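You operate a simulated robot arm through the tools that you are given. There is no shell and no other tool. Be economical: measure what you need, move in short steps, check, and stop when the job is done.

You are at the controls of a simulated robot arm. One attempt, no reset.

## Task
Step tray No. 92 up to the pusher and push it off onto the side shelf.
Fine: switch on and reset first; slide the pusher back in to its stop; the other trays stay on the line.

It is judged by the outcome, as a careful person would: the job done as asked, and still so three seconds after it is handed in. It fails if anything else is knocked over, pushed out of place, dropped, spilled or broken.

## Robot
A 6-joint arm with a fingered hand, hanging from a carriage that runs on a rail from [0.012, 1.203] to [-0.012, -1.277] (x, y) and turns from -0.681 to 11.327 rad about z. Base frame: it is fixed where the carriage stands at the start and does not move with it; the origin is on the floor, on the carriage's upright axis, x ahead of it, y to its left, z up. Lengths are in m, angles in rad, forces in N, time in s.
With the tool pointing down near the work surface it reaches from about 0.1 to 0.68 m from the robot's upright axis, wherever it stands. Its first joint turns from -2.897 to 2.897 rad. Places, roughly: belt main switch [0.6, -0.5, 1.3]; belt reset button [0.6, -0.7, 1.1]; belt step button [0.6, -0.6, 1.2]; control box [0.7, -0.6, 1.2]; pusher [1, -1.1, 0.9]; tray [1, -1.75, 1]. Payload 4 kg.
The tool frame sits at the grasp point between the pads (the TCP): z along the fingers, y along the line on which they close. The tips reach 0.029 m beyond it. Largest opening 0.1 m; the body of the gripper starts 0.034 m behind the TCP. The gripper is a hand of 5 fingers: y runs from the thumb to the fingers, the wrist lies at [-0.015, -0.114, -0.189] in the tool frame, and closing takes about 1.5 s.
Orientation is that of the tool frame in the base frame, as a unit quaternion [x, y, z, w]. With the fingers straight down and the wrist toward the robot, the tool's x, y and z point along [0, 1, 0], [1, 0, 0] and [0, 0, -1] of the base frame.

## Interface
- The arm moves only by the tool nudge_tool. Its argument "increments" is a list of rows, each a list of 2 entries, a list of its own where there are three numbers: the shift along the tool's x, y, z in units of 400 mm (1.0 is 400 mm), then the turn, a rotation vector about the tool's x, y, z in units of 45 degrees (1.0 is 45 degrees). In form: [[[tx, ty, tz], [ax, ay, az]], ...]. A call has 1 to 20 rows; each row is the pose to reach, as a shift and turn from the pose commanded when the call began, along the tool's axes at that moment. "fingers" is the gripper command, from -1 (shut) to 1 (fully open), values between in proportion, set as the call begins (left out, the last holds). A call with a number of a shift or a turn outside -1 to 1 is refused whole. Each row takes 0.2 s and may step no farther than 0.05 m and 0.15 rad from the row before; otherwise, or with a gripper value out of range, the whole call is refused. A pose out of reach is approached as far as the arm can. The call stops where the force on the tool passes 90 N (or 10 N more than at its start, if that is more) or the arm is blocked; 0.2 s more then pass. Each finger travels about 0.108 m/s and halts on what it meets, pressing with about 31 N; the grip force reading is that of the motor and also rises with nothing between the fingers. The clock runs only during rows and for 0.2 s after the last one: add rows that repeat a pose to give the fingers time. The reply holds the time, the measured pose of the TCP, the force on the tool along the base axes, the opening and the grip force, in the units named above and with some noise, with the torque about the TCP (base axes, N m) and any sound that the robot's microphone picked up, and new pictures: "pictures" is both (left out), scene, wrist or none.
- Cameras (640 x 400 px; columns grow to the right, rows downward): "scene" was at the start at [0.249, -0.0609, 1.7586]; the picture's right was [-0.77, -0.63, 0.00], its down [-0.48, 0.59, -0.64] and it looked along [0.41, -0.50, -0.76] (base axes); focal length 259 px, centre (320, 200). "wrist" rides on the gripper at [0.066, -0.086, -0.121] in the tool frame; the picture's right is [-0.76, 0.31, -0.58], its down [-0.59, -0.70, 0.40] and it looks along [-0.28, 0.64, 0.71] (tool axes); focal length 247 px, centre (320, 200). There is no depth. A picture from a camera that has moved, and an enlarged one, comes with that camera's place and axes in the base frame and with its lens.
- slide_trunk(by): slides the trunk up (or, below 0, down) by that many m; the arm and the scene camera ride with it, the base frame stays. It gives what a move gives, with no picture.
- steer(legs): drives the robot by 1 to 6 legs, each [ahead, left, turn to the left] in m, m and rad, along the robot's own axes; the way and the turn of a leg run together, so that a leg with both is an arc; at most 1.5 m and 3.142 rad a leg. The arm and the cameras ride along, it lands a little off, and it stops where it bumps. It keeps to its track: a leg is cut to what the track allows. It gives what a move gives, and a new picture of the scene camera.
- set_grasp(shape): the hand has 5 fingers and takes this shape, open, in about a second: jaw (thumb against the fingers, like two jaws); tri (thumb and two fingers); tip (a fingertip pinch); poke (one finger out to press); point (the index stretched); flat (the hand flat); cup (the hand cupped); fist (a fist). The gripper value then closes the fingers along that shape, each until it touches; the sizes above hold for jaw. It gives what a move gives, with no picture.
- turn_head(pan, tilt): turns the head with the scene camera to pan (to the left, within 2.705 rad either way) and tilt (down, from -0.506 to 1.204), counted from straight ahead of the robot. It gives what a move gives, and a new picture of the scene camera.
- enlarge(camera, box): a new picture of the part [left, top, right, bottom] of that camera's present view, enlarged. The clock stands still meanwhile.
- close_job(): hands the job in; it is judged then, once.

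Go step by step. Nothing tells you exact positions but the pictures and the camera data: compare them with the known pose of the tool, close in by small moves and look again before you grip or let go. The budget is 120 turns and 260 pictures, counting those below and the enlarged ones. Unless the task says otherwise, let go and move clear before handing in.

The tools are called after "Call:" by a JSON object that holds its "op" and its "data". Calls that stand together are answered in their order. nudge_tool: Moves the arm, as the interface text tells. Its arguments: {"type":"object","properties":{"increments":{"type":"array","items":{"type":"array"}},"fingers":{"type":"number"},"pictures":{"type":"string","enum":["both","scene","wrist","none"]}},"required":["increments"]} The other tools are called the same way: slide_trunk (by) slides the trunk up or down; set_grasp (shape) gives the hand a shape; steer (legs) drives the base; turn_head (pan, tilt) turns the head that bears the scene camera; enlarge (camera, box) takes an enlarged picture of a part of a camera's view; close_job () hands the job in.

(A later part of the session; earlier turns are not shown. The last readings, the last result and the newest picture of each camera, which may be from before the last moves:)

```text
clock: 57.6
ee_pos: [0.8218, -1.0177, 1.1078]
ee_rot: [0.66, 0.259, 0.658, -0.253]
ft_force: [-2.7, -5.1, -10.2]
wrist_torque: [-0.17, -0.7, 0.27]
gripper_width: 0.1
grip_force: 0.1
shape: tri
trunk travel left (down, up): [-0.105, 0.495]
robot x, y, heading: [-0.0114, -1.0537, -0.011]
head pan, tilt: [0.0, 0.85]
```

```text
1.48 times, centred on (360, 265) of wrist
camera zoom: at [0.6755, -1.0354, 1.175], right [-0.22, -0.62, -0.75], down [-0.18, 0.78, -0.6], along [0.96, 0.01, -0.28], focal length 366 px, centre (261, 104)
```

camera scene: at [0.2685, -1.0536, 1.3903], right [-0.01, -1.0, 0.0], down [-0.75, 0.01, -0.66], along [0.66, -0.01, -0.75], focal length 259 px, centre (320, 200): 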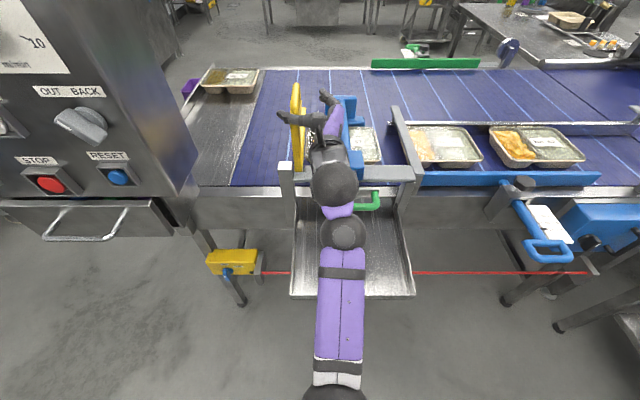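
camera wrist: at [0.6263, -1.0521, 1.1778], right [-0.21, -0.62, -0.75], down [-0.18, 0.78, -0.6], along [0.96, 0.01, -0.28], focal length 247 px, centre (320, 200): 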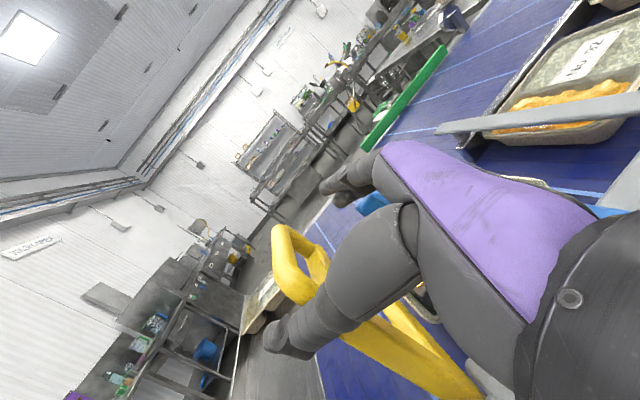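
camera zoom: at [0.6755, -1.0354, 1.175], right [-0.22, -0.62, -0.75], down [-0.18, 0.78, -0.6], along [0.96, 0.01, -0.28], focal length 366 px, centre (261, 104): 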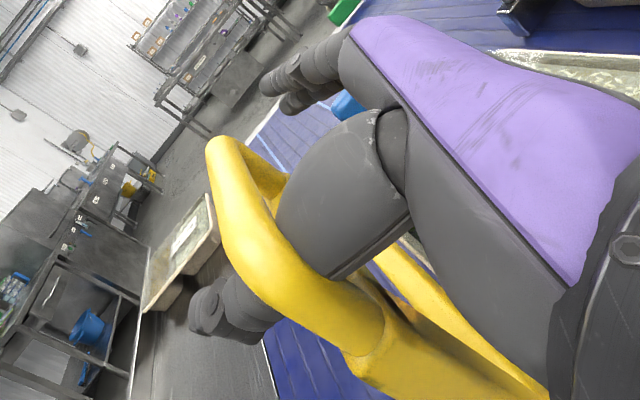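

The thumb has gone through the handle loop from the right, a good hook. I pull up and toward the robot along the arc.

Call:
{"op": "nudge_tool", "data": {"increments": [[[0.03, -0.033, -0.036], [0, 0, 0]], [[0.0525, -0.066, -0.072], [0, 0, 0]], [[0.065, -0.1, -0.11], [0, 0, 0]], [[0.075, -0.14, -0.1525], [0, 0, 0]]], "pictures": "none"}}

Call:
{"op": "enlarge", "data": {"camera": "scene", "box": [250, 60, 400, 210]}}

Call:
{"op": "enlarge", "data": {"camera": "wrist", "box": [200, 130, 520, 400]}}

```text
clock: 58.6
ee_pos: [0.7375, -1.0166, 1.1416]
ee_rot: [0.658, 0.261, 0.659, -0.254]
ft_force: [0.3, 0.8, 0.3]
wrist_torque: [-0.01, -0.03, -0.04]
gripper_width: 0.0999
grip_force: 0.0
shape: tri
trunk travel left (down, up): [-0.105, 0.495]
robot x, y, heading: [-0.01, -1.0484, -0.01]
head pan, tilt: [0.0, 0.85]
```

```text
2.67 times, centred on (325, 135) of scene
camera zoom: at [0.2678, -1.0539, 1.3901], right [-0.01, -1.0, 0.0], down [-0.75, 0.01, -0.66], along [0.66, -0.01, -0.75], focal length 690 px, centre (307, 373)
```

zoom: 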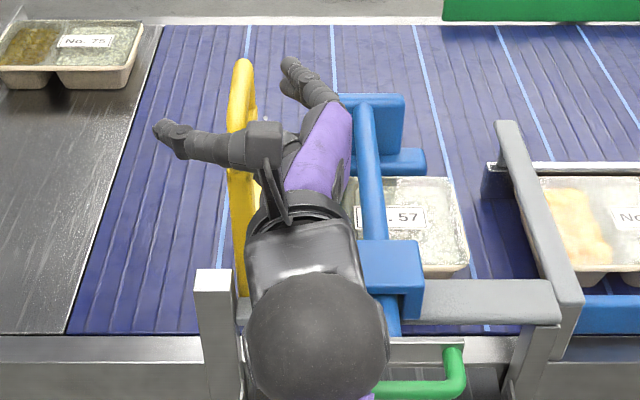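

```text
1.48 times, centred on (360, 265) of wrist
camera zoom: at [0.5901, -1.0343, 1.208], right [-0.21, -0.62, -0.75], down [-0.18, 0.78, -0.6], along [0.96, 0.01, -0.28], focal length 366 px, centre (261, 104)
```

zoom: 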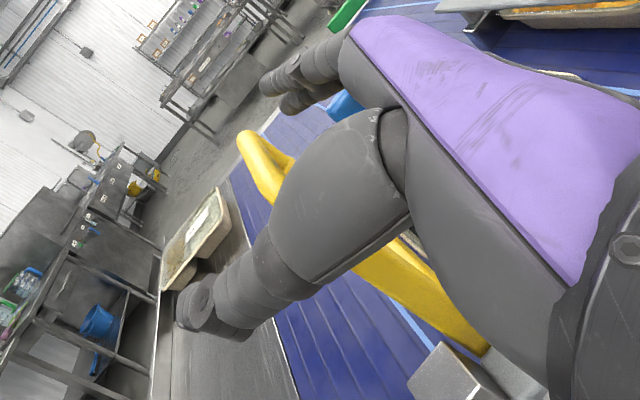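

Slipped off again without moving it. I back off to study the gate's hinge and handle from this lower viewpoint.

Call:
{"op": "nudge_tool", "data": {"increments": [[[0.05, 0.03, -0.1], [0, 0, 0]], [[0.1, 0.1, -0.2], [0, 0, 0]], [[0.15, 0.15, -0.3], [0, 0, 0]], [[0.15, 0.2, -0.4], [0, 0, 0]]]}}

Call:
{"op": "enlarge", "data": {"camera": "scene", "box": [260, 70, 360, 200]}}

Call:
{"op": "enlarge", "data": {"camera": "wrist", "box": [180, 180, 420, 400]}}

```text
refused: row 2 steps farther than a row can; nothing moved
```

```text
3.08 times, centred on (310, 135) of scene
camera zoom: at [0.2678, -1.0539, 1.3901], right [-0.01, -1.0, 0.0], down [-0.75, 0.01, -0.66], along [0.66, -0.01, -0.75], focal length 796 px, centre (351, 400)
```

zoom: 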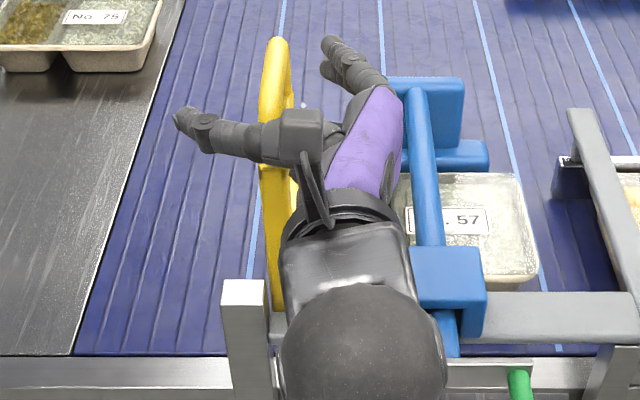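

```text
1.82 times, centred on (300, 290) of wrist
camera zoom: at [0.5901, -1.0343, 1.208], right [-0.21, -0.62, -0.75], down [-0.18, 0.78, -0.6], along [0.96, 0.01, -0.28], focal length 449 px, centre (356, 36)
```

zoom: 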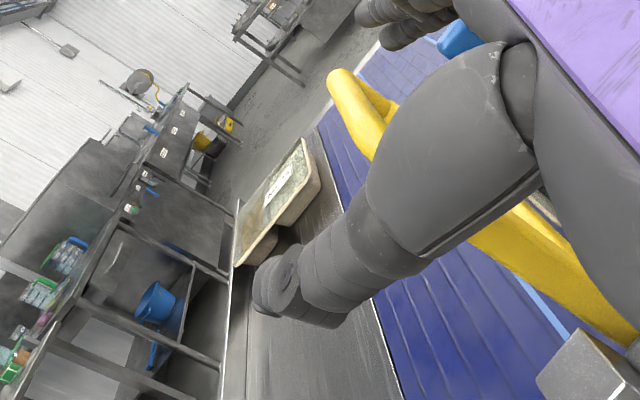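

Call:
{"op": "nudge_tool", "data": {"increments": [[[0.04, 0.02, -0.08], [0, 0, 0]], [[0.08, 0.04, -0.16], [0, 0, 0]], [[0.12, 0.07, -0.25], [0, 0, 0]], [[0.15, 0.1, -0.34], [0, 0, 0]], [[0.15, 0.1, -0.43], [0, 0, 0]]], "pictures": "none"}}

Call:
{"op": "enlarge", "data": {"camera": "scene", "box": [260, 70, 360, 200]}}

Call:
{"op": "enlarge", "data": {"camera": "wrist", "box": [180, 180, 420, 400]}}

```text
clock: 59.9
ee_pos: [0.6394, -1.1609, 1.2048]
ee_rot: [0.657, 0.26, 0.66, -0.254]
ft_force: [0.0, 0.3, 0.7]
wrist_torque: [0.04, 0.03, 0.0]
gripper_width: 0.1
grip_force: 0.1
shape: tri
trunk travel left (down, up): [-0.105, 0.495]
robot x, y, heading: [-0.0061, -1.0519, -0.006]
head pan, tilt: [0.0, 0.85]
```

```text
3.08 times, centred on (310, 135) of scene
camera zoom: at [0.268, -1.0542, 1.3901], right [-0.01, -1.0, 0.0], down [-0.75, 0.01, -0.66], along [0.66, -0.01, -0.75], focal length 796 px, centre (351, 400)
```

zoom: 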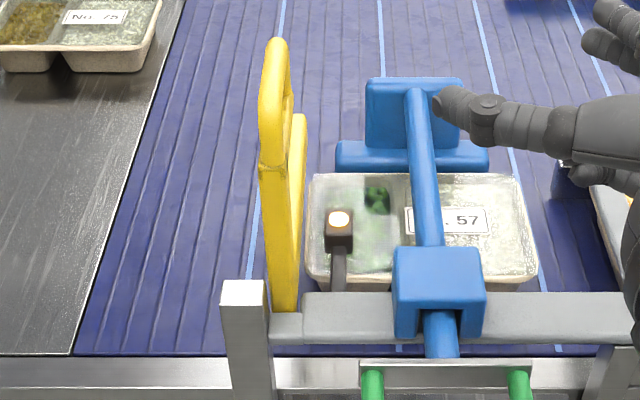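

```text
1.82 times, centred on (300, 290) of wrist
camera zoom: at [0.4925, -1.1789, 1.2706], right [-0.21, -0.62, -0.75], down [-0.18, 0.78, -0.6], along [0.96, 0.01, -0.28], focal length 449 px, centre (356, 36)
```

zoom: 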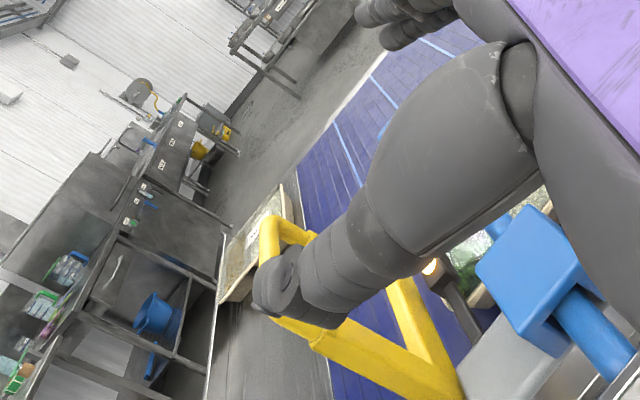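

The lever's loop actually tops out at about (0.845, -1.0, 1.13), hinge axle at (0.743, -1.0, 0.97). Fingers behind the loop will be loaded in their stiff (opening) direction, so I use jaw shape and come in along the hand's axis at z≈1.12 with the loop top centred between thumb and fingers.

Call:
{"op": "set_grasp", "data": {"shape": "jaw"}}

Call:
{"op": "nudge_tool", "data": {"increments": [[[-0.08, 0.018, 0.05], [0, 0, 0]], [[-0.16, 0.036, 0.1], [0, 0, 0]], [[-0.2, 0.0535, 0.15], [0, 0, 0]], [[-0.205, 0.0535, 0.25], [0, 0, 0]], [[-0.21, 0.0535, 0.35], [0, 0, 0]], [[-0.2125, 0.0535, 0.45], [0, 0, 0]], [[-0.2125, 0.0535, 0.55], [0, 0, 0]]]}}

Call:
{"op": "enlarge", "data": {"camera": "scene", "box": [260, 70, 360, 200]}}

```text
clock: 60.8
ee_pos: [0.6391, -1.1609, 1.2046]
ee_rot: [0.657, 0.261, 0.66, -0.255]
ft_force: [-0.2, 0.3, 0.1]
wrist_torque: [-0.03, 0.01, 0.01]
gripper_width: 0.1
grip_force: 0.2
shape: jaw
trunk travel left (down, up): [-0.105, 0.495]
robot x, y, heading: [-0.0099, -1.0476, -0.008]
head pan, tilt: [0.0, 0.85]
```

```text
clock: 62.4
ee_pos: [0.8155, -1.031, 1.1148]
ee_rot: [0.661, 0.259, 0.657, -0.253]
ft_force: [-3.8, -6.2, -12.4]
wrist_torque: [-0.29, -0.62, 0.33]
gripper_width: 0.0998
grip_force: 0.0
shape: jaw
trunk travel left (down, up): [-0.105, 0.495]
robot x, y, heading: [-0.0085, -1.0492, -0.01]
head pan, tilt: [0.0, 0.85]
camera scene: at [0.2664, -1.0551, 1.3893], right [-0.01, -1.0, 0.0], down [-0.75, 0.01, -0.66], along [0.66, -0.01, -0.75], focal length 259 px, centre (320, 200)
camera wrist: at [0.6686, -1.0484, 1.182], right [-0.22, -0.62, -0.75], down [-0.18, 0.78, -0.6], along [0.96, 0.01, -0.28], focal length 247 px, centre (320, 200)
```

scene: 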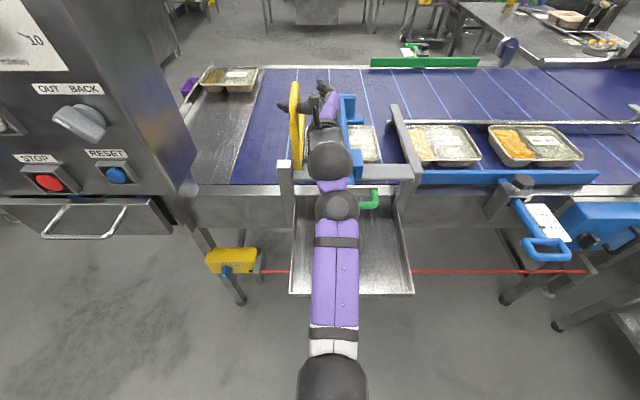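
wrist: 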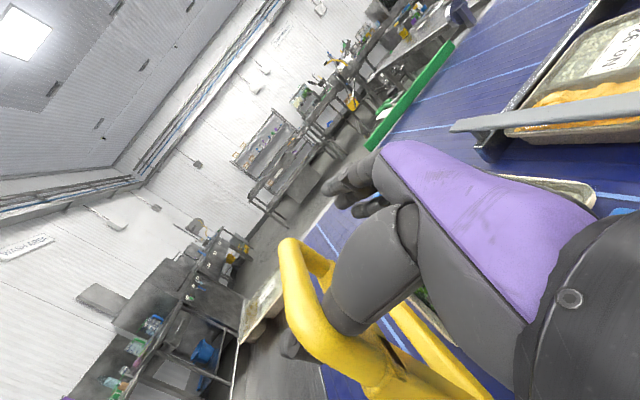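

```text
3.08 times, centred on (310, 135) of scene
camera zoom: at [0.2664, -1.0551, 1.3893], right [-0.01, -1.0, 0.0], down [-0.75, 0.01, -0.66], along [0.66, -0.01, -0.75], focal length 796 px, centre (351, 400)
```

zoom: 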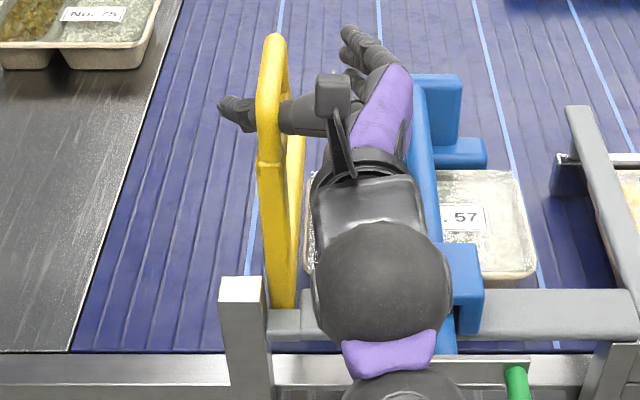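

The thumb is through the loop while the fingers lie behind its far end: closing will clamp the loop's end. I close now.

Call:
{"op": "nudge_tool", "data": {"increments": [[[0, 0, 0], [0, 0, 0]], [[0, 0, 0], [0, 0, 0]], [[0, 0, 0], [0, 0, 0]], [[0, 0, 0], [0, 0, 0]], [[0, 0, 0], [0, 0, 0]], [[0, 0, 0], [0, 0, 0]], [[0, 0, 0], [0, 0, 0]], [[0, 0, 0], [0, 0, 0]]], "fingers": -1}}

Call:
{"op": "enlarge", "data": {"camera": "scene", "box": [260, 70, 360, 200]}}

Call:
{"op": "enlarge", "data": {"camera": "wrist", "box": [230, 160, 470, 400]}}

```text
clock: 64.2
ee_pos: [0.8137, -1.0302, 1.1196]
ee_rot: [0.658, 0.26, 0.66, -0.253]
ft_force: [3.0, -12.9, -13.8]
wrist_torque: [-0.25, -0.22, -0.15]
gripper_width: 0.0261
grip_force: 31.2
shape: jaw
trunk travel left (down, up): [-0.105, 0.495]
robot x, y, heading: [-0.0107, -1.0466, -0.01]
head pan, tilt: [0.0, 0.85]
camera scene: at [0.2674, -1.0554, 1.3899], right [-0.01, -1.0, 0.0], down [-0.75, 0.01, -0.66], along [0.66, -0.01, -0.75], focal length 259 px, centre (320, 200)
camera wrist: at [0.6689, -1.0489, 1.185], right [-0.21, -0.62, -0.75], down [-0.18, 0.78, -0.6], along [0.96, 0.01, -0.28], focal length 247 px, centre (320, 200)
```

scene: 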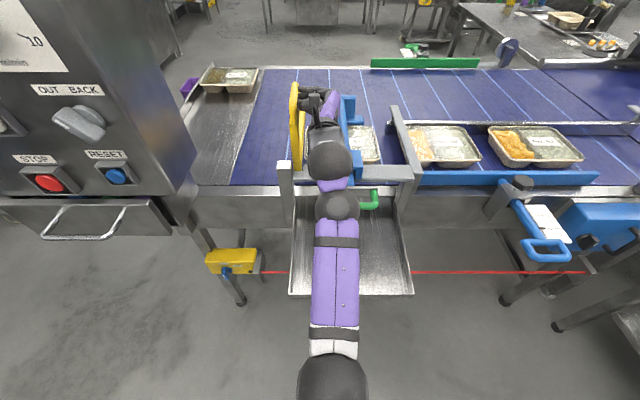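
wrist: 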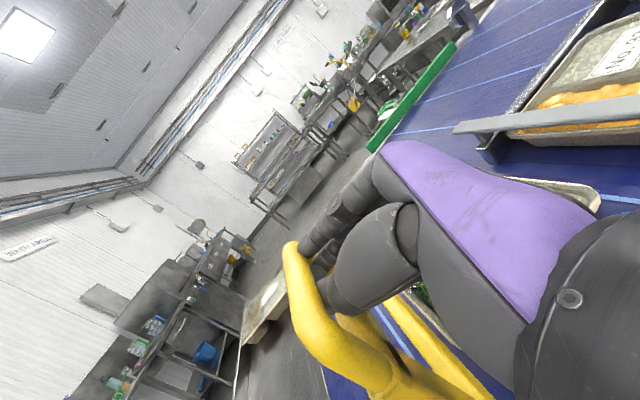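

```text
3.08 times, centred on (310, 135) of scene
camera zoom: at [0.2674, -1.0554, 1.3899], right [-0.01, -1.0, 0.0], down [-0.75, 0.01, -0.66], along [0.66, -0.01, -0.75], focal length 796 px, centre (351, 400)
```

zoom: 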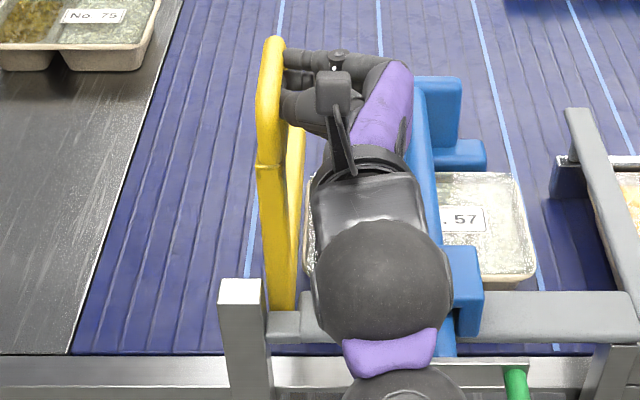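

```text
1.67 times, centred on (350, 280) of wrist
camera zoom: at [0.6689, -1.0489, 1.185], right [-0.21, -0.62, -0.75], down [-0.18, 0.78, -0.6], along [0.96, 0.01, -0.28], focal length 412 px, centre (270, 67)
```

zoom: 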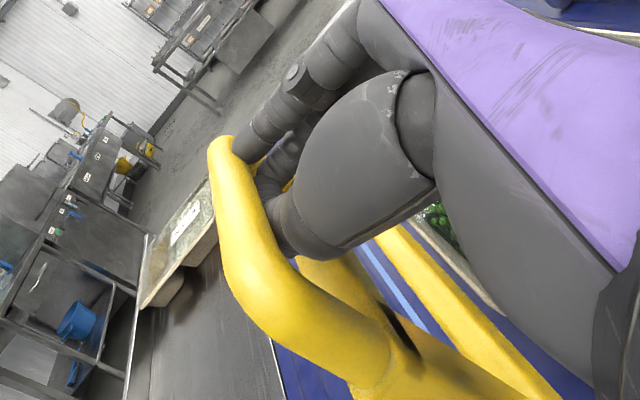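

Grip width 0.026 m: something is held. I pull a short way along the arc and check.

Call:
{"op": "nudge_tool", "data": {"increments": [[[0.025, -0.015, -0.017], [0, 0, 0]], [[0.042, -0.035, -0.038], [0, 0, 0]], [[0.055, -0.06, -0.065], [0, 0, 0]], [[0.065, -0.085, -0.092], [0, 0, 0]]], "pictures": "none"}}

Call:
{"op": "enlarge", "data": {"camera": "scene", "box": [260, 70, 360, 200]}}

```text
clock: 65.2
ee_pos: [0.7667, -1.0258, 1.1476]
ee_rot: [0.654, 0.263, 0.662, -0.254]
ft_force: [0.9, -5.6, 6.1]
wrist_torque: [0.0, -0.18, -0.12]
gripper_width: 0.0253
grip_force: 31.2
shape: jaw
trunk travel left (down, up): [-0.105, 0.495]
robot x, y, heading: [-0.0108, -1.0496, -0.006]
head pan, tilt: [0.0, 0.85]
```

```text
3.08 times, centred on (310, 135) of scene
camera zoom: at [0.2691, -1.0541, 1.3908], right [-0.01, -1.0, 0.0], down [-0.75, 0.01, -0.66], along [0.66, -0.01, -0.75], focal length 796 px, centre (351, 400)
```

zoom: 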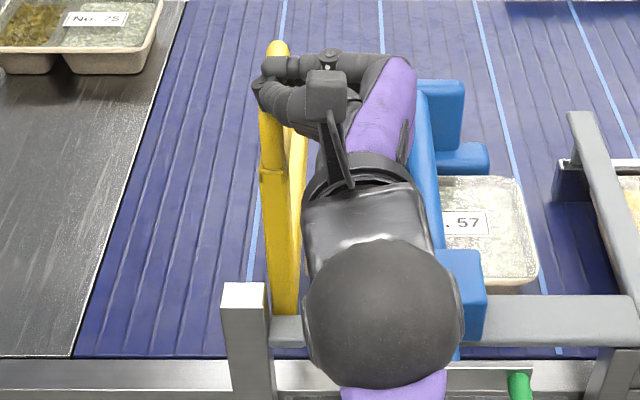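

The lever doesn't give, and better two-height triangulation shows the blade underside at about 0.937 versus the tray lid at about 0.915: it is a fixed guard (level with the grey bar) that trays pass beneath. So I leave it, release and back away.

Call:
{"op": "nudge_tool", "data": {"increments": [[[0, 0, 0], [0, 0, 0]], [[0, 0, 0], [0, 0, 0]], [[0, 0, 0], [0, 0, 0]], [[0, 0, 0], [0, 0, 0]], [[0, 0, 0], [0, 0, 0]], [[0.03, 0, -0.08], [0, 0, 0]], [[0.06, 0, -0.17], [0, 0, 0]], [[0.09, 0.02, -0.26], [0, 0, 0]], [[0.12, 0.05, -0.35], [0, 0, 0]], [[0.15, 0.08, -0.44], [0, 0, 0]]], "fingers": 1, "pictures": "scene"}}

Call:
{"op": "enlarge", "data": {"camera": "scene", "box": [250, 60, 400, 210]}}

```text
clock: 67.3
ee_pos: [0.6557, -1.1732, 1.2029]
ee_rot: [0.658, 0.26, 0.66, -0.254]
ft_force: [0.3, -0.4, -0.5]
wrist_torque: [-0.02, -0.01, 0.0]
gripper_width: 0.1
grip_force: 0.0
shape: jaw
trunk travel left (down, up): [-0.105, 0.495]
robot x, y, heading: [-0.0084, -1.0493, -0.011]
head pan, tilt: [0.0, 0.85]
camera scene: at [0.2681, -1.0544, 1.3901], right [-0.01, -1.0, 0.0], down [-0.75, 0.01, -0.66], along [0.66, -0.01, -0.75], focal length 259 px, centre (320, 200)
```

scene: 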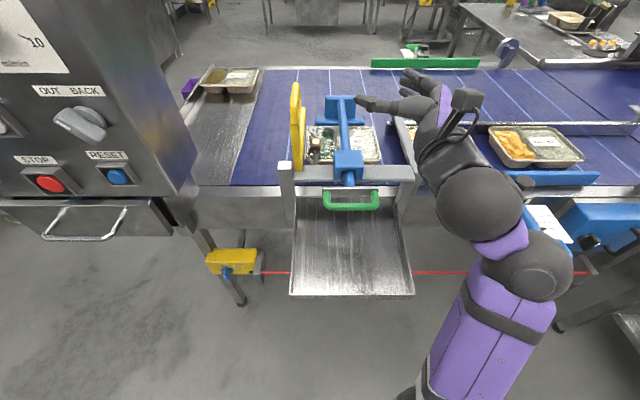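

```text
2.67 times, centred on (325, 135) of scene
camera zoom: at [0.2681, -1.0544, 1.3901], right [-0.01, -1.0, 0.0], down [-0.75, 0.01, -0.66], along [0.66, -0.01, -0.75], focal length 690 px, centre (307, 373)
```

zoom: 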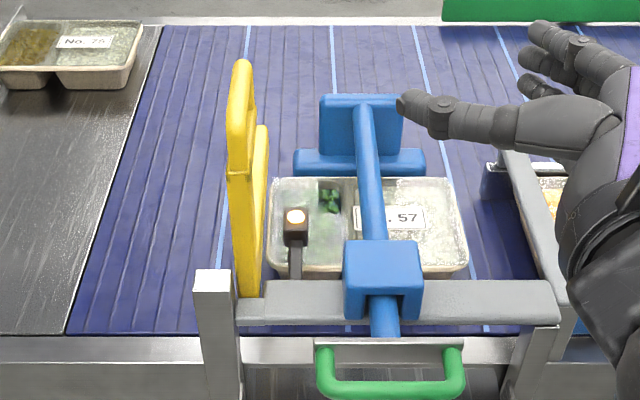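

Before stepping I want certainty about that clearance, so I take a low, nearly horizontal view with the wrist camera.

Call:
{"op": "nudge_tool", "data": {"increments": [[[0, 0, -0.1], [0, 0, 0]], [[-0.05, 0, -0.2], [0, 0, 0]], [[-0.12, -0.05, -0.25], [0, 0, 0]], [[-0.2, -0.12, -0.28], [0, 0, 0]], [[-0.28, -0.19, -0.28], [0, 0, 0]], [[-0.36, -0.26, -0.28], [0, 0, 0]], [[-0.45, -0.3, -0.28], [0, 0, 0]], [[-0.54, -0.32, -0.28], [0, 0, 0]]], "pictures": "wrist"}}

```text
clock: 69.2
ee_pos: [0.4897, -1.1518, 0.9875]
ee_rot: [0.657, 0.26, 0.661, -0.253]
ft_force: [0.1, -0.4, -0.5]
wrist_torque: [0.01, 0.01, 0.0]
gripper_width: 0.0999
grip_force: 0.0
shape: jaw
trunk travel left (down, up): [-0.105, 0.495]
robot x, y, heading: [-0.0062, -1.0507, -0.004]
head pan, tilt: [0.0, 0.85]
camera wrist: at [0.3434, -1.1698, 1.0532], right [-0.21, -0.62, -0.75], down [-0.18, 0.78, -0.6], along [0.96, 0.01, -0.28], focal length 247 px, centre (320, 200)
```

wrist: 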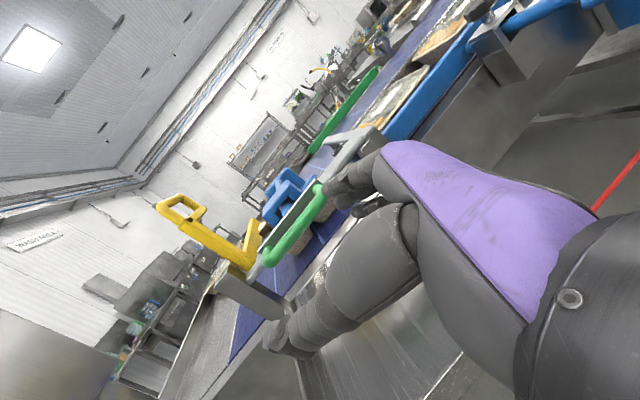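

Call:
{"op": "nudge_tool", "data": {"increments": [[[-0.02, -0.06, 0.03], [0, 0, 0]], [[-0.05, -0.12, 0.06], [0, 0, 0]]], "pictures": "none"}}

Call:
{"op": "enlarge", "data": {"camera": "wrist", "box": [190, 170, 350, 290]}}

```text
clock: 69.8
ee_pos: [0.4753, -1.1012, 0.9657]
ee_rot: [0.657, 0.261, 0.659, -0.254]
ft_force: [-0.1, 0.4, -0.2]
wrist_torque: [-0.03, -0.01, -0.02]
gripper_width: 0.1002
grip_force: 0.2
shape: jaw
trunk travel left (down, up): [-0.105, 0.495]
robot x, y, heading: [-0.0131, -1.0491, -0.013]
head pan, tilt: [0.0, 0.85]
```

```text
3.33 times, centred on (270, 230) of wrist
camera zoom: at [0.3289, -1.119, 1.0319], right [-0.21, -0.62, -0.75], down [-0.18, 0.78, -0.6], along [0.96, 0.01, -0.28], focal length 823 px, centre (487, 100)
```

zoom: 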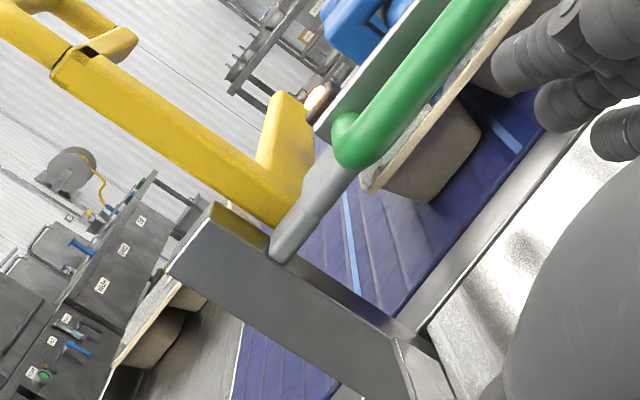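

Confirmed: tray rim is at z≈0.915, guard underside at ≈0.945, so tray 57 passes beneath. I go back to the pointing pose for STEP.

Call:
{"op": "nudge_tool", "data": {"increments": [[[0.1, 0, -0.02], [0, 0, 0]], [[0.2, 0, -0.04], [-0.16, 0, 0]], [[0.3, 0, -0.05], [-0.33, 0, 0]], [[0.4, 0, -0.05], [-0.5, 0, 0]], [[0.5, 0, -0.05], [-0.66, 0, 0]], [[0.5, 0, -0.05], [-0.83, 0, 0]], [[0.5, 0, -0.05], [-1, 0, 0]]], "pictures": "none"}}

Call:
{"op": "nudge_tool", "data": {"increments": [[[0, 0, 0], [0, 0, -0.166]], [[0, 0, 0], [0, 0, -0.333]], [[0, 0, 0], [0, 0, -0.5]], [[0, 0, 0], [0, 0, -0.666]], [[0, 0, 0], [0, 0, -0.833]], [[0, 0, 0], [0, 0, -1]]], "pictures": "none"}}

Call:
{"op": "nudge_tool", "data": {"increments": [[[0, 0, 0], [0, 0, -0.166]], [[0, 0, 0], [0, 0, -0.333]], [[0, 0, 0], [0, 0, -0.5]], [[0, 0, 0], [0, 0, -0.666]], [[0, 0, 0], [0, 0, -0.833]], [[0, 0, 0], [0, 0, -1]]], "pictures": "none"}}

Call:
{"op": "set_grasp", "data": {"shape": "point"}}

Call:
{"op": "slide_trunk", "data": {"by": 0.25}}

Call:
{"op": "steer", "data": {"legs": [[0, 0.45, 0]]}}

```text
clock: 71.3
ee_pos: [0.4889, -1.1128, 1.1418]
ee_rot: [0.694, -0.005, 0.719, 0.024]
ft_force: [0.8, 0.1, -0.4]
wrist_torque: [0.0, 0.01, -0.05]
gripper_width: 0.0997
grip_force: 0.1
shape: jaw
out of reach, approached as far as the arm can: row 3, 4, 5, 6, 7
trunk travel left (down, up): [-0.105, 0.495]
robot x, y, heading: [-0.0114, -1.0495, -0.004]
head pan, tilt: [0.0, 0.85]
```

```text
clock: 72.8
ee_pos: [0.4837, -1.1155, 1.1404]
ee_rot: [0.655, 0.26, 0.649, 0.288]
ft_force: [-0.2, 0.3, -0.2]
wrist_torque: [0.01, -0.02, 0.02]
gripper_width: 0.1
grip_force: 0.0
shape: jaw
trunk travel left (down, up): [-0.105, 0.495]
robot x, y, heading: [-0.0132, -1.0501, -0.011]
head pan, tilt: [0.0, 0.85]
```

```text
clock: 74.2
ee_pos: [0.4842, -1.1163, 1.1387]
ee_rot: [0.506, 0.491, 0.489, 0.514]
ft_force: [-0.5, 1.6, 0.2]
wrist_torque: [-0.04, -0.04, 0.04]
gripper_width: 0.1001
grip_force: 0.0
shape: jaw
trunk travel left (down, up): [-0.105, 0.495]
robot x, y, heading: [-0.0092, -1.0472, -0.007]
head pan, tilt: [0.0, 0.85]
```

```text
clock: 75.0
ee_pos: [0.4835, -1.1162, 1.1389]
ee_rot: [0.507, 0.49, 0.49, 0.513]
ft_force: [-0.3, -0.3, -0.3]
wrist_torque: [0.01, -0.01, -0.01]
gripper_width: 0.0931
grip_force: 0.2
shape: point
trunk travel left (down, up): [-0.105, 0.495]
robot x, y, heading: [-0.0094, -1.0492, -0.009]
head pan, tilt: [0.0, 0.85]
```

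```text
clock: 77.6
ee_pos: [0.484, -1.1158, 1.3886]
ee_rot: [0.506, 0.49, 0.49, 0.513]
ft_force: [0.1, 0.2, 0.7]
wrist_torque: [0.01, -0.01, 0.03]
gripper_width: 0.0931
grip_force: 0.1
shape: point
trunk travel left (down, up): [-0.355, 0.245]
robot x, y, heading: [-0.0109, -1.0509, -0.012]
head pan, tilt: [0.0, 0.85]
```

```text
clock: 80.4
ee_pos: [0.4888, -0.6594, 1.3884]
ee_rot: [0.505, 0.491, 0.491, 0.513]
ft_force: [-0.2, 0.1, -0.7]
wrist_torque: [0.01, 0.0, 0.0]
gripper_width: 0.0931
grip_force: 0.0
shape: point
trunk travel left (down, up): [-0.355, 0.245]
robot x, y, heading: [-0.0066, -0.5939, -0.008]
head pan, tilt: [0.0, 0.85]
camera scene: at [0.2725, -0.5978, 1.6402], right [0.0, -1.0, 0.0], down [-0.75, 0.0, -0.66], along [0.66, 0.0, -0.75], focal length 259 px, centre (320, 200)
```

scene: 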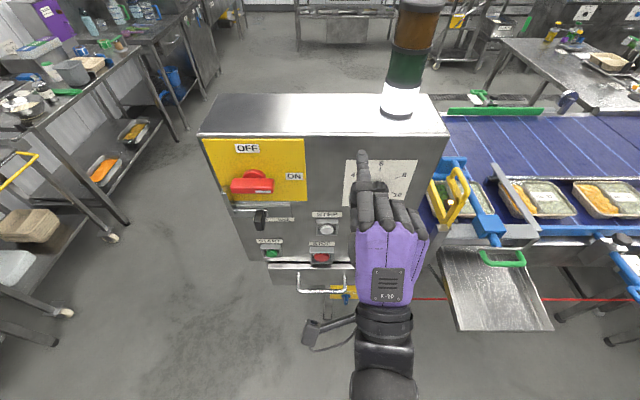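

Call:
{"op": "nudge_tool", "data": {"increments": [[[0, 0, -0.1], [0, 0, 0]], [[0.02, -0.1, -0.12], [0.16, 0, 0]], [[0.04, -0.2, -0.12], [0.32, 0, 0]], [[0.06, -0.3, -0.12], [0.48, 0, 0]], [[0.08, -0.4, -0.12], [0.64, 0, 0]], [[0.08, -0.5, -0.1], [0.8, 0, 0]], [[0.08, -0.5775, -0.05], [0.8, 0, 0]]], "pictures": "none"}}

Call:
{"op": "enlarge", "data": {"camera": "scene", "box": [280, 180, 440, 310]}}

Call:
{"op": "enlarge", "data": {"camera": "wrist", "box": [160, 80, 480, 300]}}

```text
clock: 82.0
ee_pos: [0.4708, -0.6286, 1.1565]
ee_rot: [0.638, 0.619, 0.315, 0.331]
ft_force: [-0.4, 0.1, -0.6]
wrist_torque: [-0.01, 0.03, -0.01]
gripper_width: 0.0003
grip_force: 0.1
shape: point
trunk travel left (down, up): [-0.355, 0.245]
robot x, y, heading: [-0.006, -0.5931, -0.008]
head pan, tilt: [0.0, 0.85]
```

```text
3.08 times, centred on (360, 245) of scene
camera zoom: at [0.2725, -0.5978, 1.6402], right [0.0, -1.0, 0.0], down [-0.75, 0.0, -0.66], along [0.66, 0.0, -0.75], focal length 796 px, centre (197, 62)
```

zoom: 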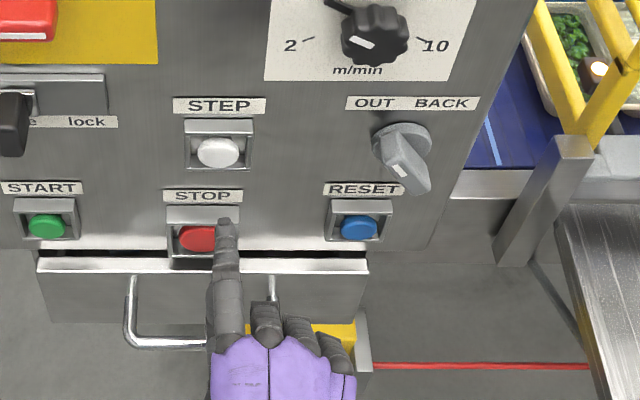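

```text
1.82 times, centred on (320, 190) of wrist
camera zoom: at [0.3269, -0.5566, 1.1577], right [-0.32, -0.74, 0.59], down [-0.11, -0.59, -0.8], along [0.94, -0.32, 0.11], focal length 449 px, centre (320, 218)
```

zoom: 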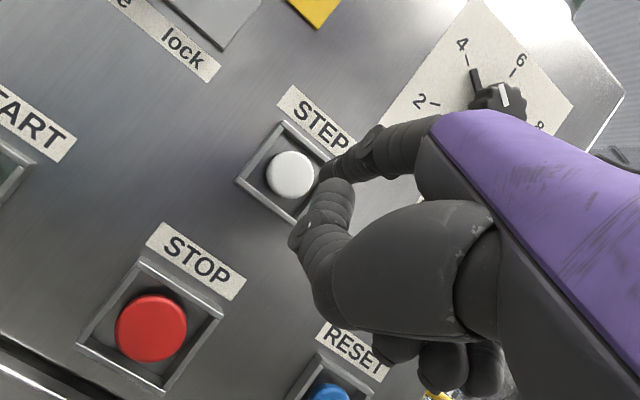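

Call:
{"op": "nudge_tool", "data": {"increments": [[[0.015, 0.034, 0.05], [0, 0, 0]], [[0.015, 0.068, 0.103], [0, 0, 0]], [[0.015, 0.08, 0.12], [0, 0, 0]], [[0.015, 0.089, 0.132], [0, 0, 0]], [[0.015, 0.05, 0.07], [0, 0, 0]], [[0, 0, 0], [0, 0, 0]]], "pictures": "scene"}}

Call:
{"op": "enlarge", "data": {"camera": "scene", "box": [420, 100, 640, 300]}}

```text
clock: 83.4
ee_pos: [0.4717, -0.6283, 1.1561]
ee_rot: [0.639, 0.618, 0.315, 0.332]
ft_force: [0.4, -0.3, -0.5]
wrist_torque: [0.03, 0.0, 0.01]
gripper_width: 0.0932
grip_force: 0.1
shape: point
trunk travel left (down, up): [-0.355, 0.245]
robot x, y, heading: [-0.0054, -0.5938, -0.005]
head pan, tilt: [0.0, 0.85]
heard: click
camera scene: at [0.2727, -0.5977, 1.6401], right [0.0, -1.0, 0.0], down [-0.75, 0.0, -0.66], along [0.66, 0.0, -0.75], focal length 259 px, centre (320, 200)
```

scene: 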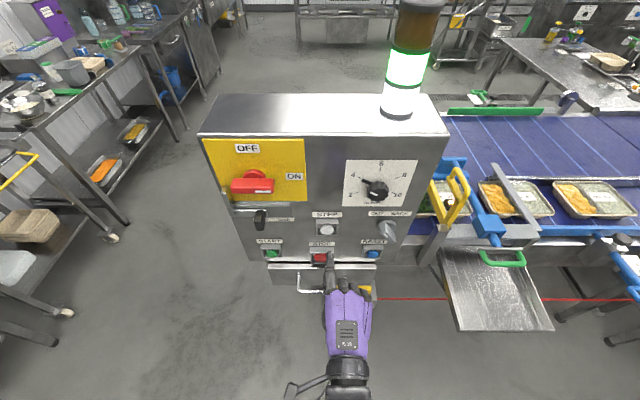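

```text
2.00 times, centred on (530, 200) of scene
camera zoom: at [0.2727, -0.5977, 1.6401], right [0.0, -1.0, 0.0], down [-0.75, 0.0, -0.66], along [0.66, 0.0, -0.75], focal length 518 px, centre (-100, 200)
```

zoom: 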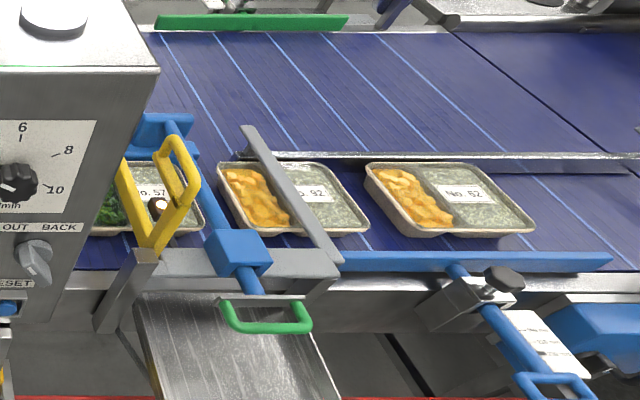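

The belt is moving and 57 appears to slide past the guard. I retract a little, let it finish and look.

Call:
{"op": "nudge_tool", "data": {"increments": [[[0, 0.03, -0.05], [0, 0, 0]], [[0, 0.06, -0.12], [0, 0, 0]], [[0, 0.06, -0.12], [0, 0, 0]], [[0, 0.06, -0.12], [0, 0, 0]], [[0, 0.06, -0.12], [0, 0, 0]], [[0, 0.06, -0.12], [0, 0, 0]], [[0, 0.06, -0.12], [0, 0, 0]], [[0, 0.06, -0.12], [0, 0, 0]], [[0, 0.06, -0.12], [0, 0, 0]], [[0, 0.06, -0.12], [0, 0, 0]], [[0, 0.06, -0.12], [0, 0, 0]], [[0, 0.06, -0.12], [0, 0, 0]]], "pictures": "none"}}

Call:
{"op": "steer", "data": {"legs": [[0, -0.45, 0]]}}

Call:
{"op": "enlarge", "data": {"camera": "scene", "box": [200, 100, 420, 280]}}

```text
clock: 86.0
ee_pos: [0.4447, -0.6277, 1.2057]
ee_rot: [0.639, 0.619, 0.315, 0.331]
ft_force: [-0.4, 0.0, 0.0]
wrist_torque: [0.0, 0.02, -0.02]
gripper_width: 0.093
grip_force: 0.1
shape: point
trunk travel left (down, up): [-0.355, 0.245]
robot x, y, heading: [-0.0056, -0.5958, -0.004]
head pan, tilt: [0.0, 0.85]
```

```text
clock: 88.7
ee_pos: [0.4411, -1.0783, 1.2065]
ee_rot: [0.636, 0.622, 0.317, 0.33]
ft_force: [0.3, 0.2, 0.1]
wrist_torque: [-0.01, 0.0, 0.02]
gripper_width: 0.0927
grip_force: 0.2
shape: point
trunk travel left (down, up): [-0.355, 0.245]
robot x, y, heading: [-0.0113, -1.0476, 0.001]
head pan, tilt: [0.0, 0.85]
camera scene: at [0.2682, -1.049, 1.6402], right [0.0, -1.0, 0.0], down [-0.75, 0.0, -0.66], along [0.66, 0.0, -0.75], focal length 259 px, centre (320, 200)
```

scene: 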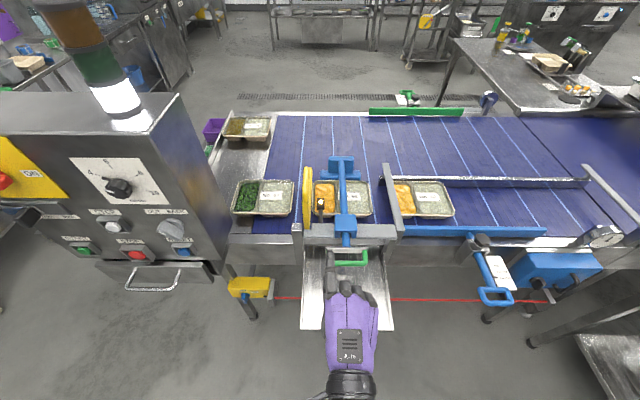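

```text
2.22 times, centred on (310, 190) of scene
camera zoom: at [0.2682, -1.049, 1.6402], right [0.0, -1.0, 0.0], down [-0.75, 0.0, -0.66], along [0.66, 0.0, -0.75], focal length 575 px, centre (342, 222)
```

zoom: 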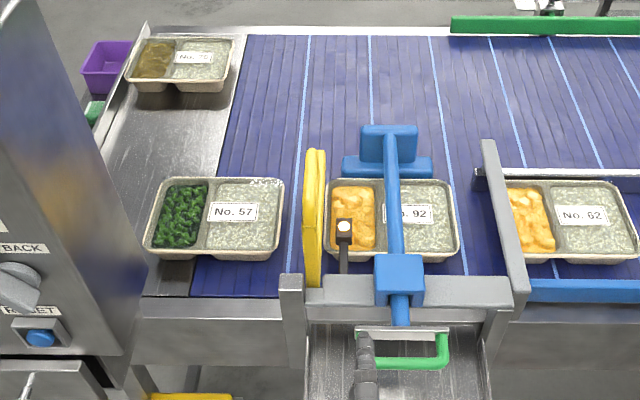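

Tray 92 is at the pusher, and 57 and 62 are in place on the line. Now I turn the hand down to take the green handle (bar at about x 0.616, y -1.121, z 0.976).

Call:
{"op": "nudge_tool", "data": {"increments": [[[0, 0, 0], [0.16, 0, 0]], [[0, 0, 0], [0.32, 0, 0]], [[0, 0, 0], [0.48, 0, 0]], [[0, 0, 0], [0.64, 0, 0]], [[0, 0, 0], [0.8, 0, 0]], [[0, 0, 0], [0.96, 0, 0]]], "pictures": "none"}}

Call:
{"op": "nudge_tool", "data": {"increments": [[[0, 0, 0], [0.12, 0, 0]], [[0, 0, 0], [0.24, 0, 0]]], "pictures": "none"}}

Call:
{"op": "set_grasp", "data": {"shape": "tri"}}

```text
clock: 90.1
ee_pos: [0.4643, -1.096, 1.2297]
ee_rot: [0.725, 0.62, 0.165, 0.252]
ft_force: [0.1, -0.3, -0.1]
wrist_torque: [0.01, 0.01, -0.02]
gripper_width: 0.0931
grip_force: 0.0
shape: point
out of reach, approached as far as the arm can: row 2, 3, 4, 5, 6
trunk travel left (down, up): [-0.355, 0.245]
robot x, y, heading: [-0.0075, -1.0447, 0.002]
head pan, tilt: [0.0, 0.85]
```

```text
clock: 90.7
ee_pos: [0.4624, -1.0981, 1.23]
ee_rot: [0.745, 0.633, 0.106, 0.181]
ft_force: [-1.0, 0.1, -0.6]
wrist_torque: [0.0, 0.0, -0.01]
gripper_width: 0.0932
grip_force: 0.1
shape: point
trunk travel left (down, up): [-0.355, 0.245]
robot x, y, heading: [-0.0144, -1.0455, 0.009]
head pan, tilt: [0.0, 0.85]
```

```text
clock: 91.6
ee_pos: [0.4626, -1.0979, 1.2299]
ee_rot: [0.745, 0.633, 0.106, 0.182]
ft_force: [0.3, 0.2, -0.2]
wrist_torque: [-0.04, -0.02, 0.03]
gripper_width: 0.1004
grip_force: 0.0
shape: tri
trunk travel left (down, up): [-0.355, 0.245]
robot x, y, heading: [-0.0115, -1.0502, 0.007]
head pan, tilt: [0.0, 0.85]
```

Call:
{"op": "nudge_tool", "data": {"increments": [[[0.006, 0.034, 0.083], [0.087, 0.023, -0.034]], [[0.013, 0.067, 0.166], [0.174, 0.046, -0.068]], [[0.019, 0.101, 0.249], [0.261, 0.069, -0.1015]], [[0.025, 0.134, 0.332], [0.348, 0.092, -0.135]], [[0.032, 0.168, 0.415], [0.435, 0.115, -0.169]], [[0.038, 0.2015, 0.498], [0.522, 0.138, -0.203]]]}}

Call:
{"op": "enlarge", "data": {"camera": "scene", "box": [280, 200, 420, 330]}}

Call:
{"op": "enlarge", "data": {"camera": "wrist", "box": [180, 100, 500, 330]}}

```text
clock: 93.0
ee_pos: [0.5991, -1.1055, 1.073]
ee_rot: [0.708, 0.706, -0.003, -0.001]
ft_force: [-0.7, -0.2, -0.8]
wrist_torque: [0.03, -0.09, -0.02]
gripper_width: 0.0999
grip_force: 0.3
shape: tri
out of reach, approached as far as the arm can: row 6
trunk travel left (down, up): [-0.355, 0.245]
robot x, y, heading: [-0.0084, -1.0494, 0.002]
head pan, tilt: [0.0, 0.85]
camera scene: at [0.2669, -1.0492, 1.6395], right [0.0, -1.0, 0.0], down [-0.75, 0.0, -0.66], along [0.66, 0.0, -0.75], focal length 259 px, centre (320, 200)
camera wrist: at [0.5152, -1.0394, 1.1958], right [0.31, -0.76, 0.58], down [-0.71, -0.59, -0.39], along [0.64, -0.29, -0.72], focal length 247 px, centre (320, 200)
```

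scene: 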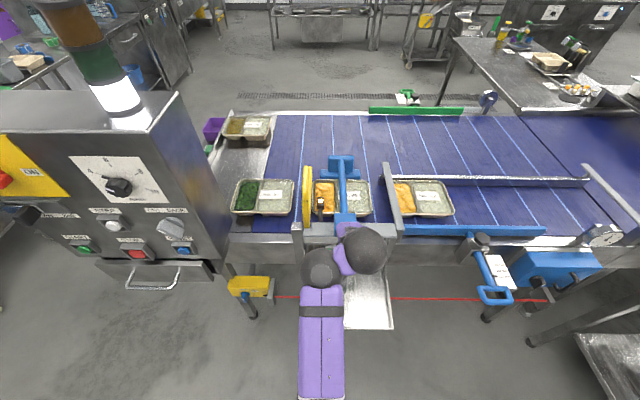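
wrist: 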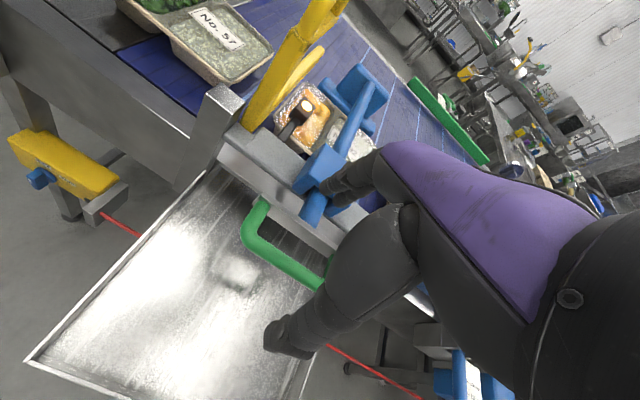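

```text
3.08 times, centred on (350, 265) of scene
camera zoom: at [0.2669, -1.0492, 1.6395], right [0.0, -1.0, 0.0], down [-0.75, 0.0, -0.66], along [0.66, 0.0, -0.75], focal length 796 px, centre (228, 0)
```

zoom: 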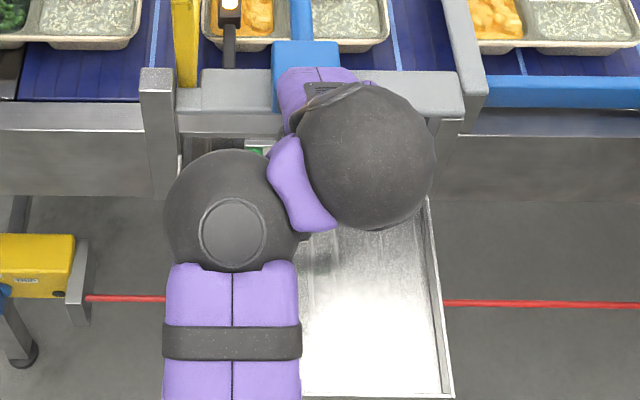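

```text
1.74 times, centred on (340, 215) of wrist
camera zoom: at [0.5152, -1.0394, 1.1958], right [0.31, -0.76, 0.58], down [-0.71, -0.59, -0.39], along [0.64, -0.29, -0.72], focal length 430 px, centre (285, 174)
```

zoom: 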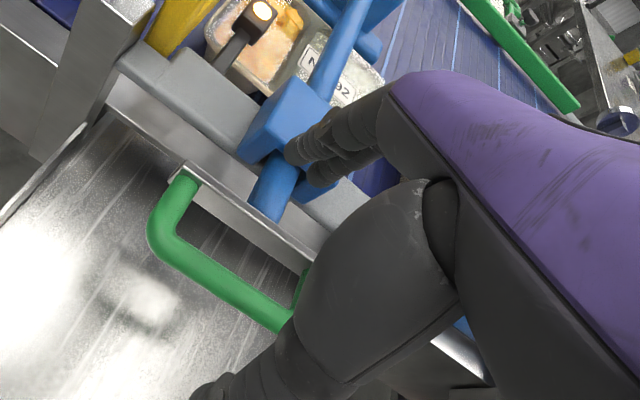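

The handle bar is confirmed at x≈0.615, z≈0.976, with a 27 mm gap to the plate behind it. With the hand open, I place the fingers over that gap (TCP x≈0.58) and descend partly.

Call:
{"op": "nudge_tool", "data": {"increments": [[[-0.018, -0.02, 0.0], [0, 0, 0]], [[-0.036, -0.0425, 0.06], [0, 0, 0]], [[-0.036, -0.0425, 0.1075], [0, 0, 0]]], "pictures": "wrist"}}

Call:
{"op": "enlarge", "data": {"camera": "wrist", "box": [220, 130, 420, 330]}}

Call:
{"op": "turn_head", "data": {"pan": -0.5, "tilt": 0.95}}

```text
clock: 93.8
ee_pos: [0.5957, -1.1262, 1.0684]
ee_rot: [0.714, 0.7, -0.01, 0.011]
ft_force: [-0.2, 0.0, 0.0]
wrist_torque: [-0.03, 0.01, 0.03]
gripper_width: 0.0998
grip_force: 0.1
shape: tri
out of reach, approached as far as the arm can: row 2, 3
trunk travel left (down, up): [-0.355, 0.245]
robot x, y, heading: [-0.0128, -1.0486, 0.005]
head pan, tilt: [0.0, 0.85]
camera wrist: at [0.5117, -1.0549, 1.1882], right [0.29, -0.75, 0.6], down [-0.72, -0.58, -0.38], along [0.63, -0.32, -0.7], focal length 247 px, centre (320, 200)
```

wrist: 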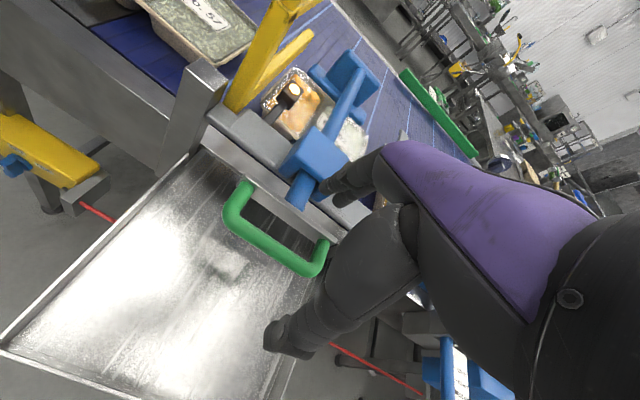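

```text
2.00 times, centred on (320, 230) of wrist
camera zoom: at [0.5117, -1.0549, 1.1882], right [0.29, -0.75, 0.6], down [-0.72, -0.58, -0.38], along [0.63, -0.32, -0.7], focal length 494 px, centre (320, 140)
```

zoom: 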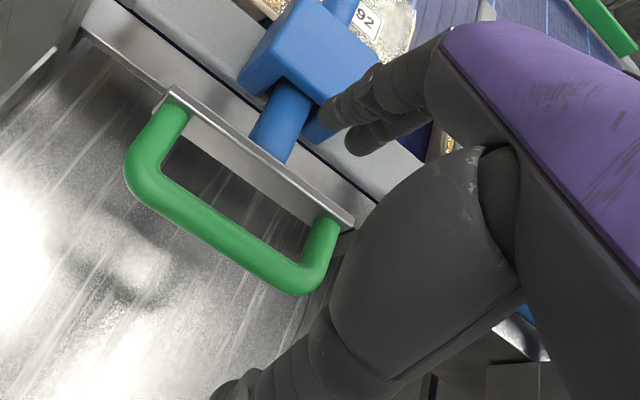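

```text
clock: 94.7
ee_pos: [0.5942, -1.1268, 1.0692]
ee_rot: [0.715, 0.699, -0.011, 0.011]
ft_force: [0.5, 0.1, -0.3]
wrist_torque: [0.03, 0.02, -0.01]
gripper_width: 0.1001
grip_force: 0.1
shape: tri
trunk travel left (down, up): [-0.355, 0.245]
robot x, y, heading: [-0.0094, -1.0509, 0.003]
head pan, tilt: [-0.499, 0.949]
camera scene: at [0.254, -1.0838, 1.6327], right [-0.47, -0.88, 0.0], down [-0.72, 0.39, -0.58], along [0.51, -0.28, -0.81], focal length 259 px, centre (320, 200)
```

scene: 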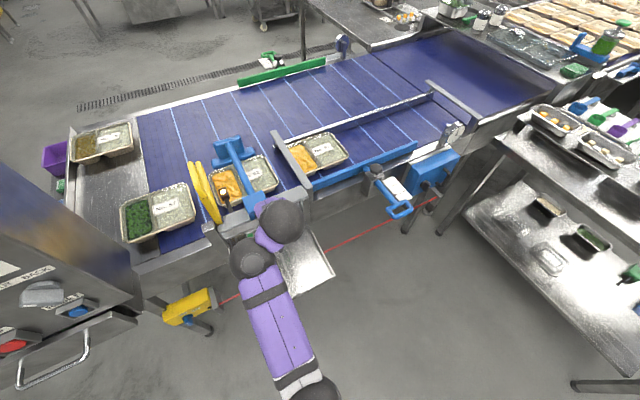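

The arm is at its lower limit here; I align x over the gap first, then lower using the trunk.

Call:
{"op": "nudge_tool", "data": {"increments": [[[0.01, -0.025, -0.02], [0, 0, 0]], [[0.02, -0.05, -0.02], [0, 0, 0]]], "pictures": "none"}}

Call:
{"op": "enlarge", "data": {"camera": "wrist", "box": [220, 130, 420, 330]}}

```text
clock: 95.3
ee_pos: [0.5763, -1.1191, 1.0768]
ee_rot: [0.708, 0.706, 0.001, 0.0]
ft_force: [0.2, 0.1, -0.2]
wrist_torque: [0.0, 0.02, 0.02]
gripper_width: 0.1
grip_force: 0.0
shape: tri
trunk travel left (down, up): [-0.355, 0.245]
robot x, y, heading: [-0.0099, -1.0507, 0.001]
head pan, tilt: [-0.499, 0.949]
```

```text
2.00 times, centred on (320, 230) of wrist
camera zoom: at [0.4905, -1.0532, 1.1987], right [0.31, -0.76, 0.58], down [-0.7, -0.59, -0.4], along [0.64, -0.28, -0.71], focal length 494 px, centre (320, 140)
```

zoom: 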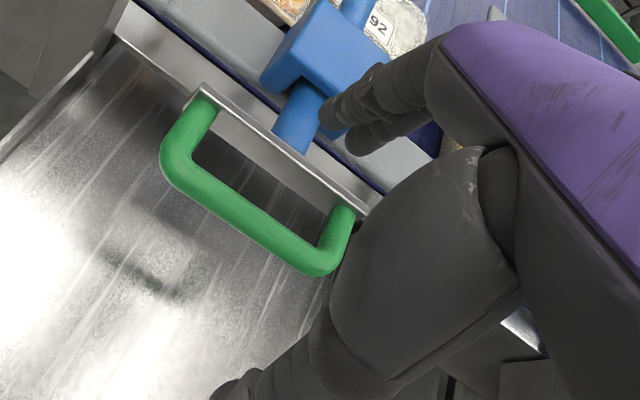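

Call:
{"op": "nudge_tool", "data": {"increments": [[[0, -0.01, 0], [0, 0, 0]]], "pictures": "none"}}

Call:
{"op": "slide_trunk", "data": {"by": -0.055}}

Call:
{"op": "enlarge", "data": {"camera": "wrist", "box": [220, 110, 400, 290]}}

```text
clock: 95.7
ee_pos: [0.5723, -1.1191, 1.0763]
ee_rot: [0.708, 0.707, 0.0, 0.0]
ft_force: [0.7, -0.3, -0.1]
wrist_torque: [-0.01, -0.03, 0.01]
gripper_width: 0.1001
grip_force: 0.1
shape: tri
trunk travel left (down, up): [-0.355, 0.245]
robot x, y, heading: [-0.0069, -1.045, 0.006]
head pan, tilt: [-0.499, 0.949]
```

```text
clock: 96.7
ee_pos: [0.5724, -1.1193, 1.0219]
ee_rot: [0.708, 0.706, 0.0, 0.0]
ft_force: [0.2, 0.4, -0.4]
wrist_torque: [0.02, 0.02, 0.0]
gripper_width: 0.0998
grip_force: 0.0
shape: tri
trunk travel left (down, up): [-0.3, 0.3]
robot x, y, heading: [-0.0092, -1.0474, 0.006]
head pan, tilt: [-0.499, 0.949]
```

```text
2.22 times, centred on (310, 200) of wrist
camera zoom: at [0.487, -1.0537, 1.1435], right [0.31, -0.76, 0.58], down [-0.7, -0.59, -0.4], along [0.64, -0.28, -0.71], focal length 549 px, centre (342, 200)
```

zoom: 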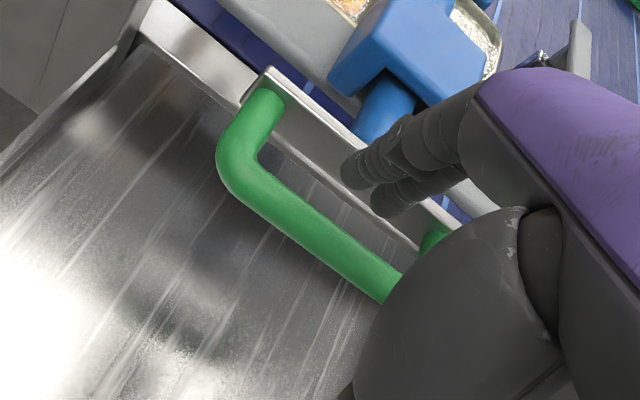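

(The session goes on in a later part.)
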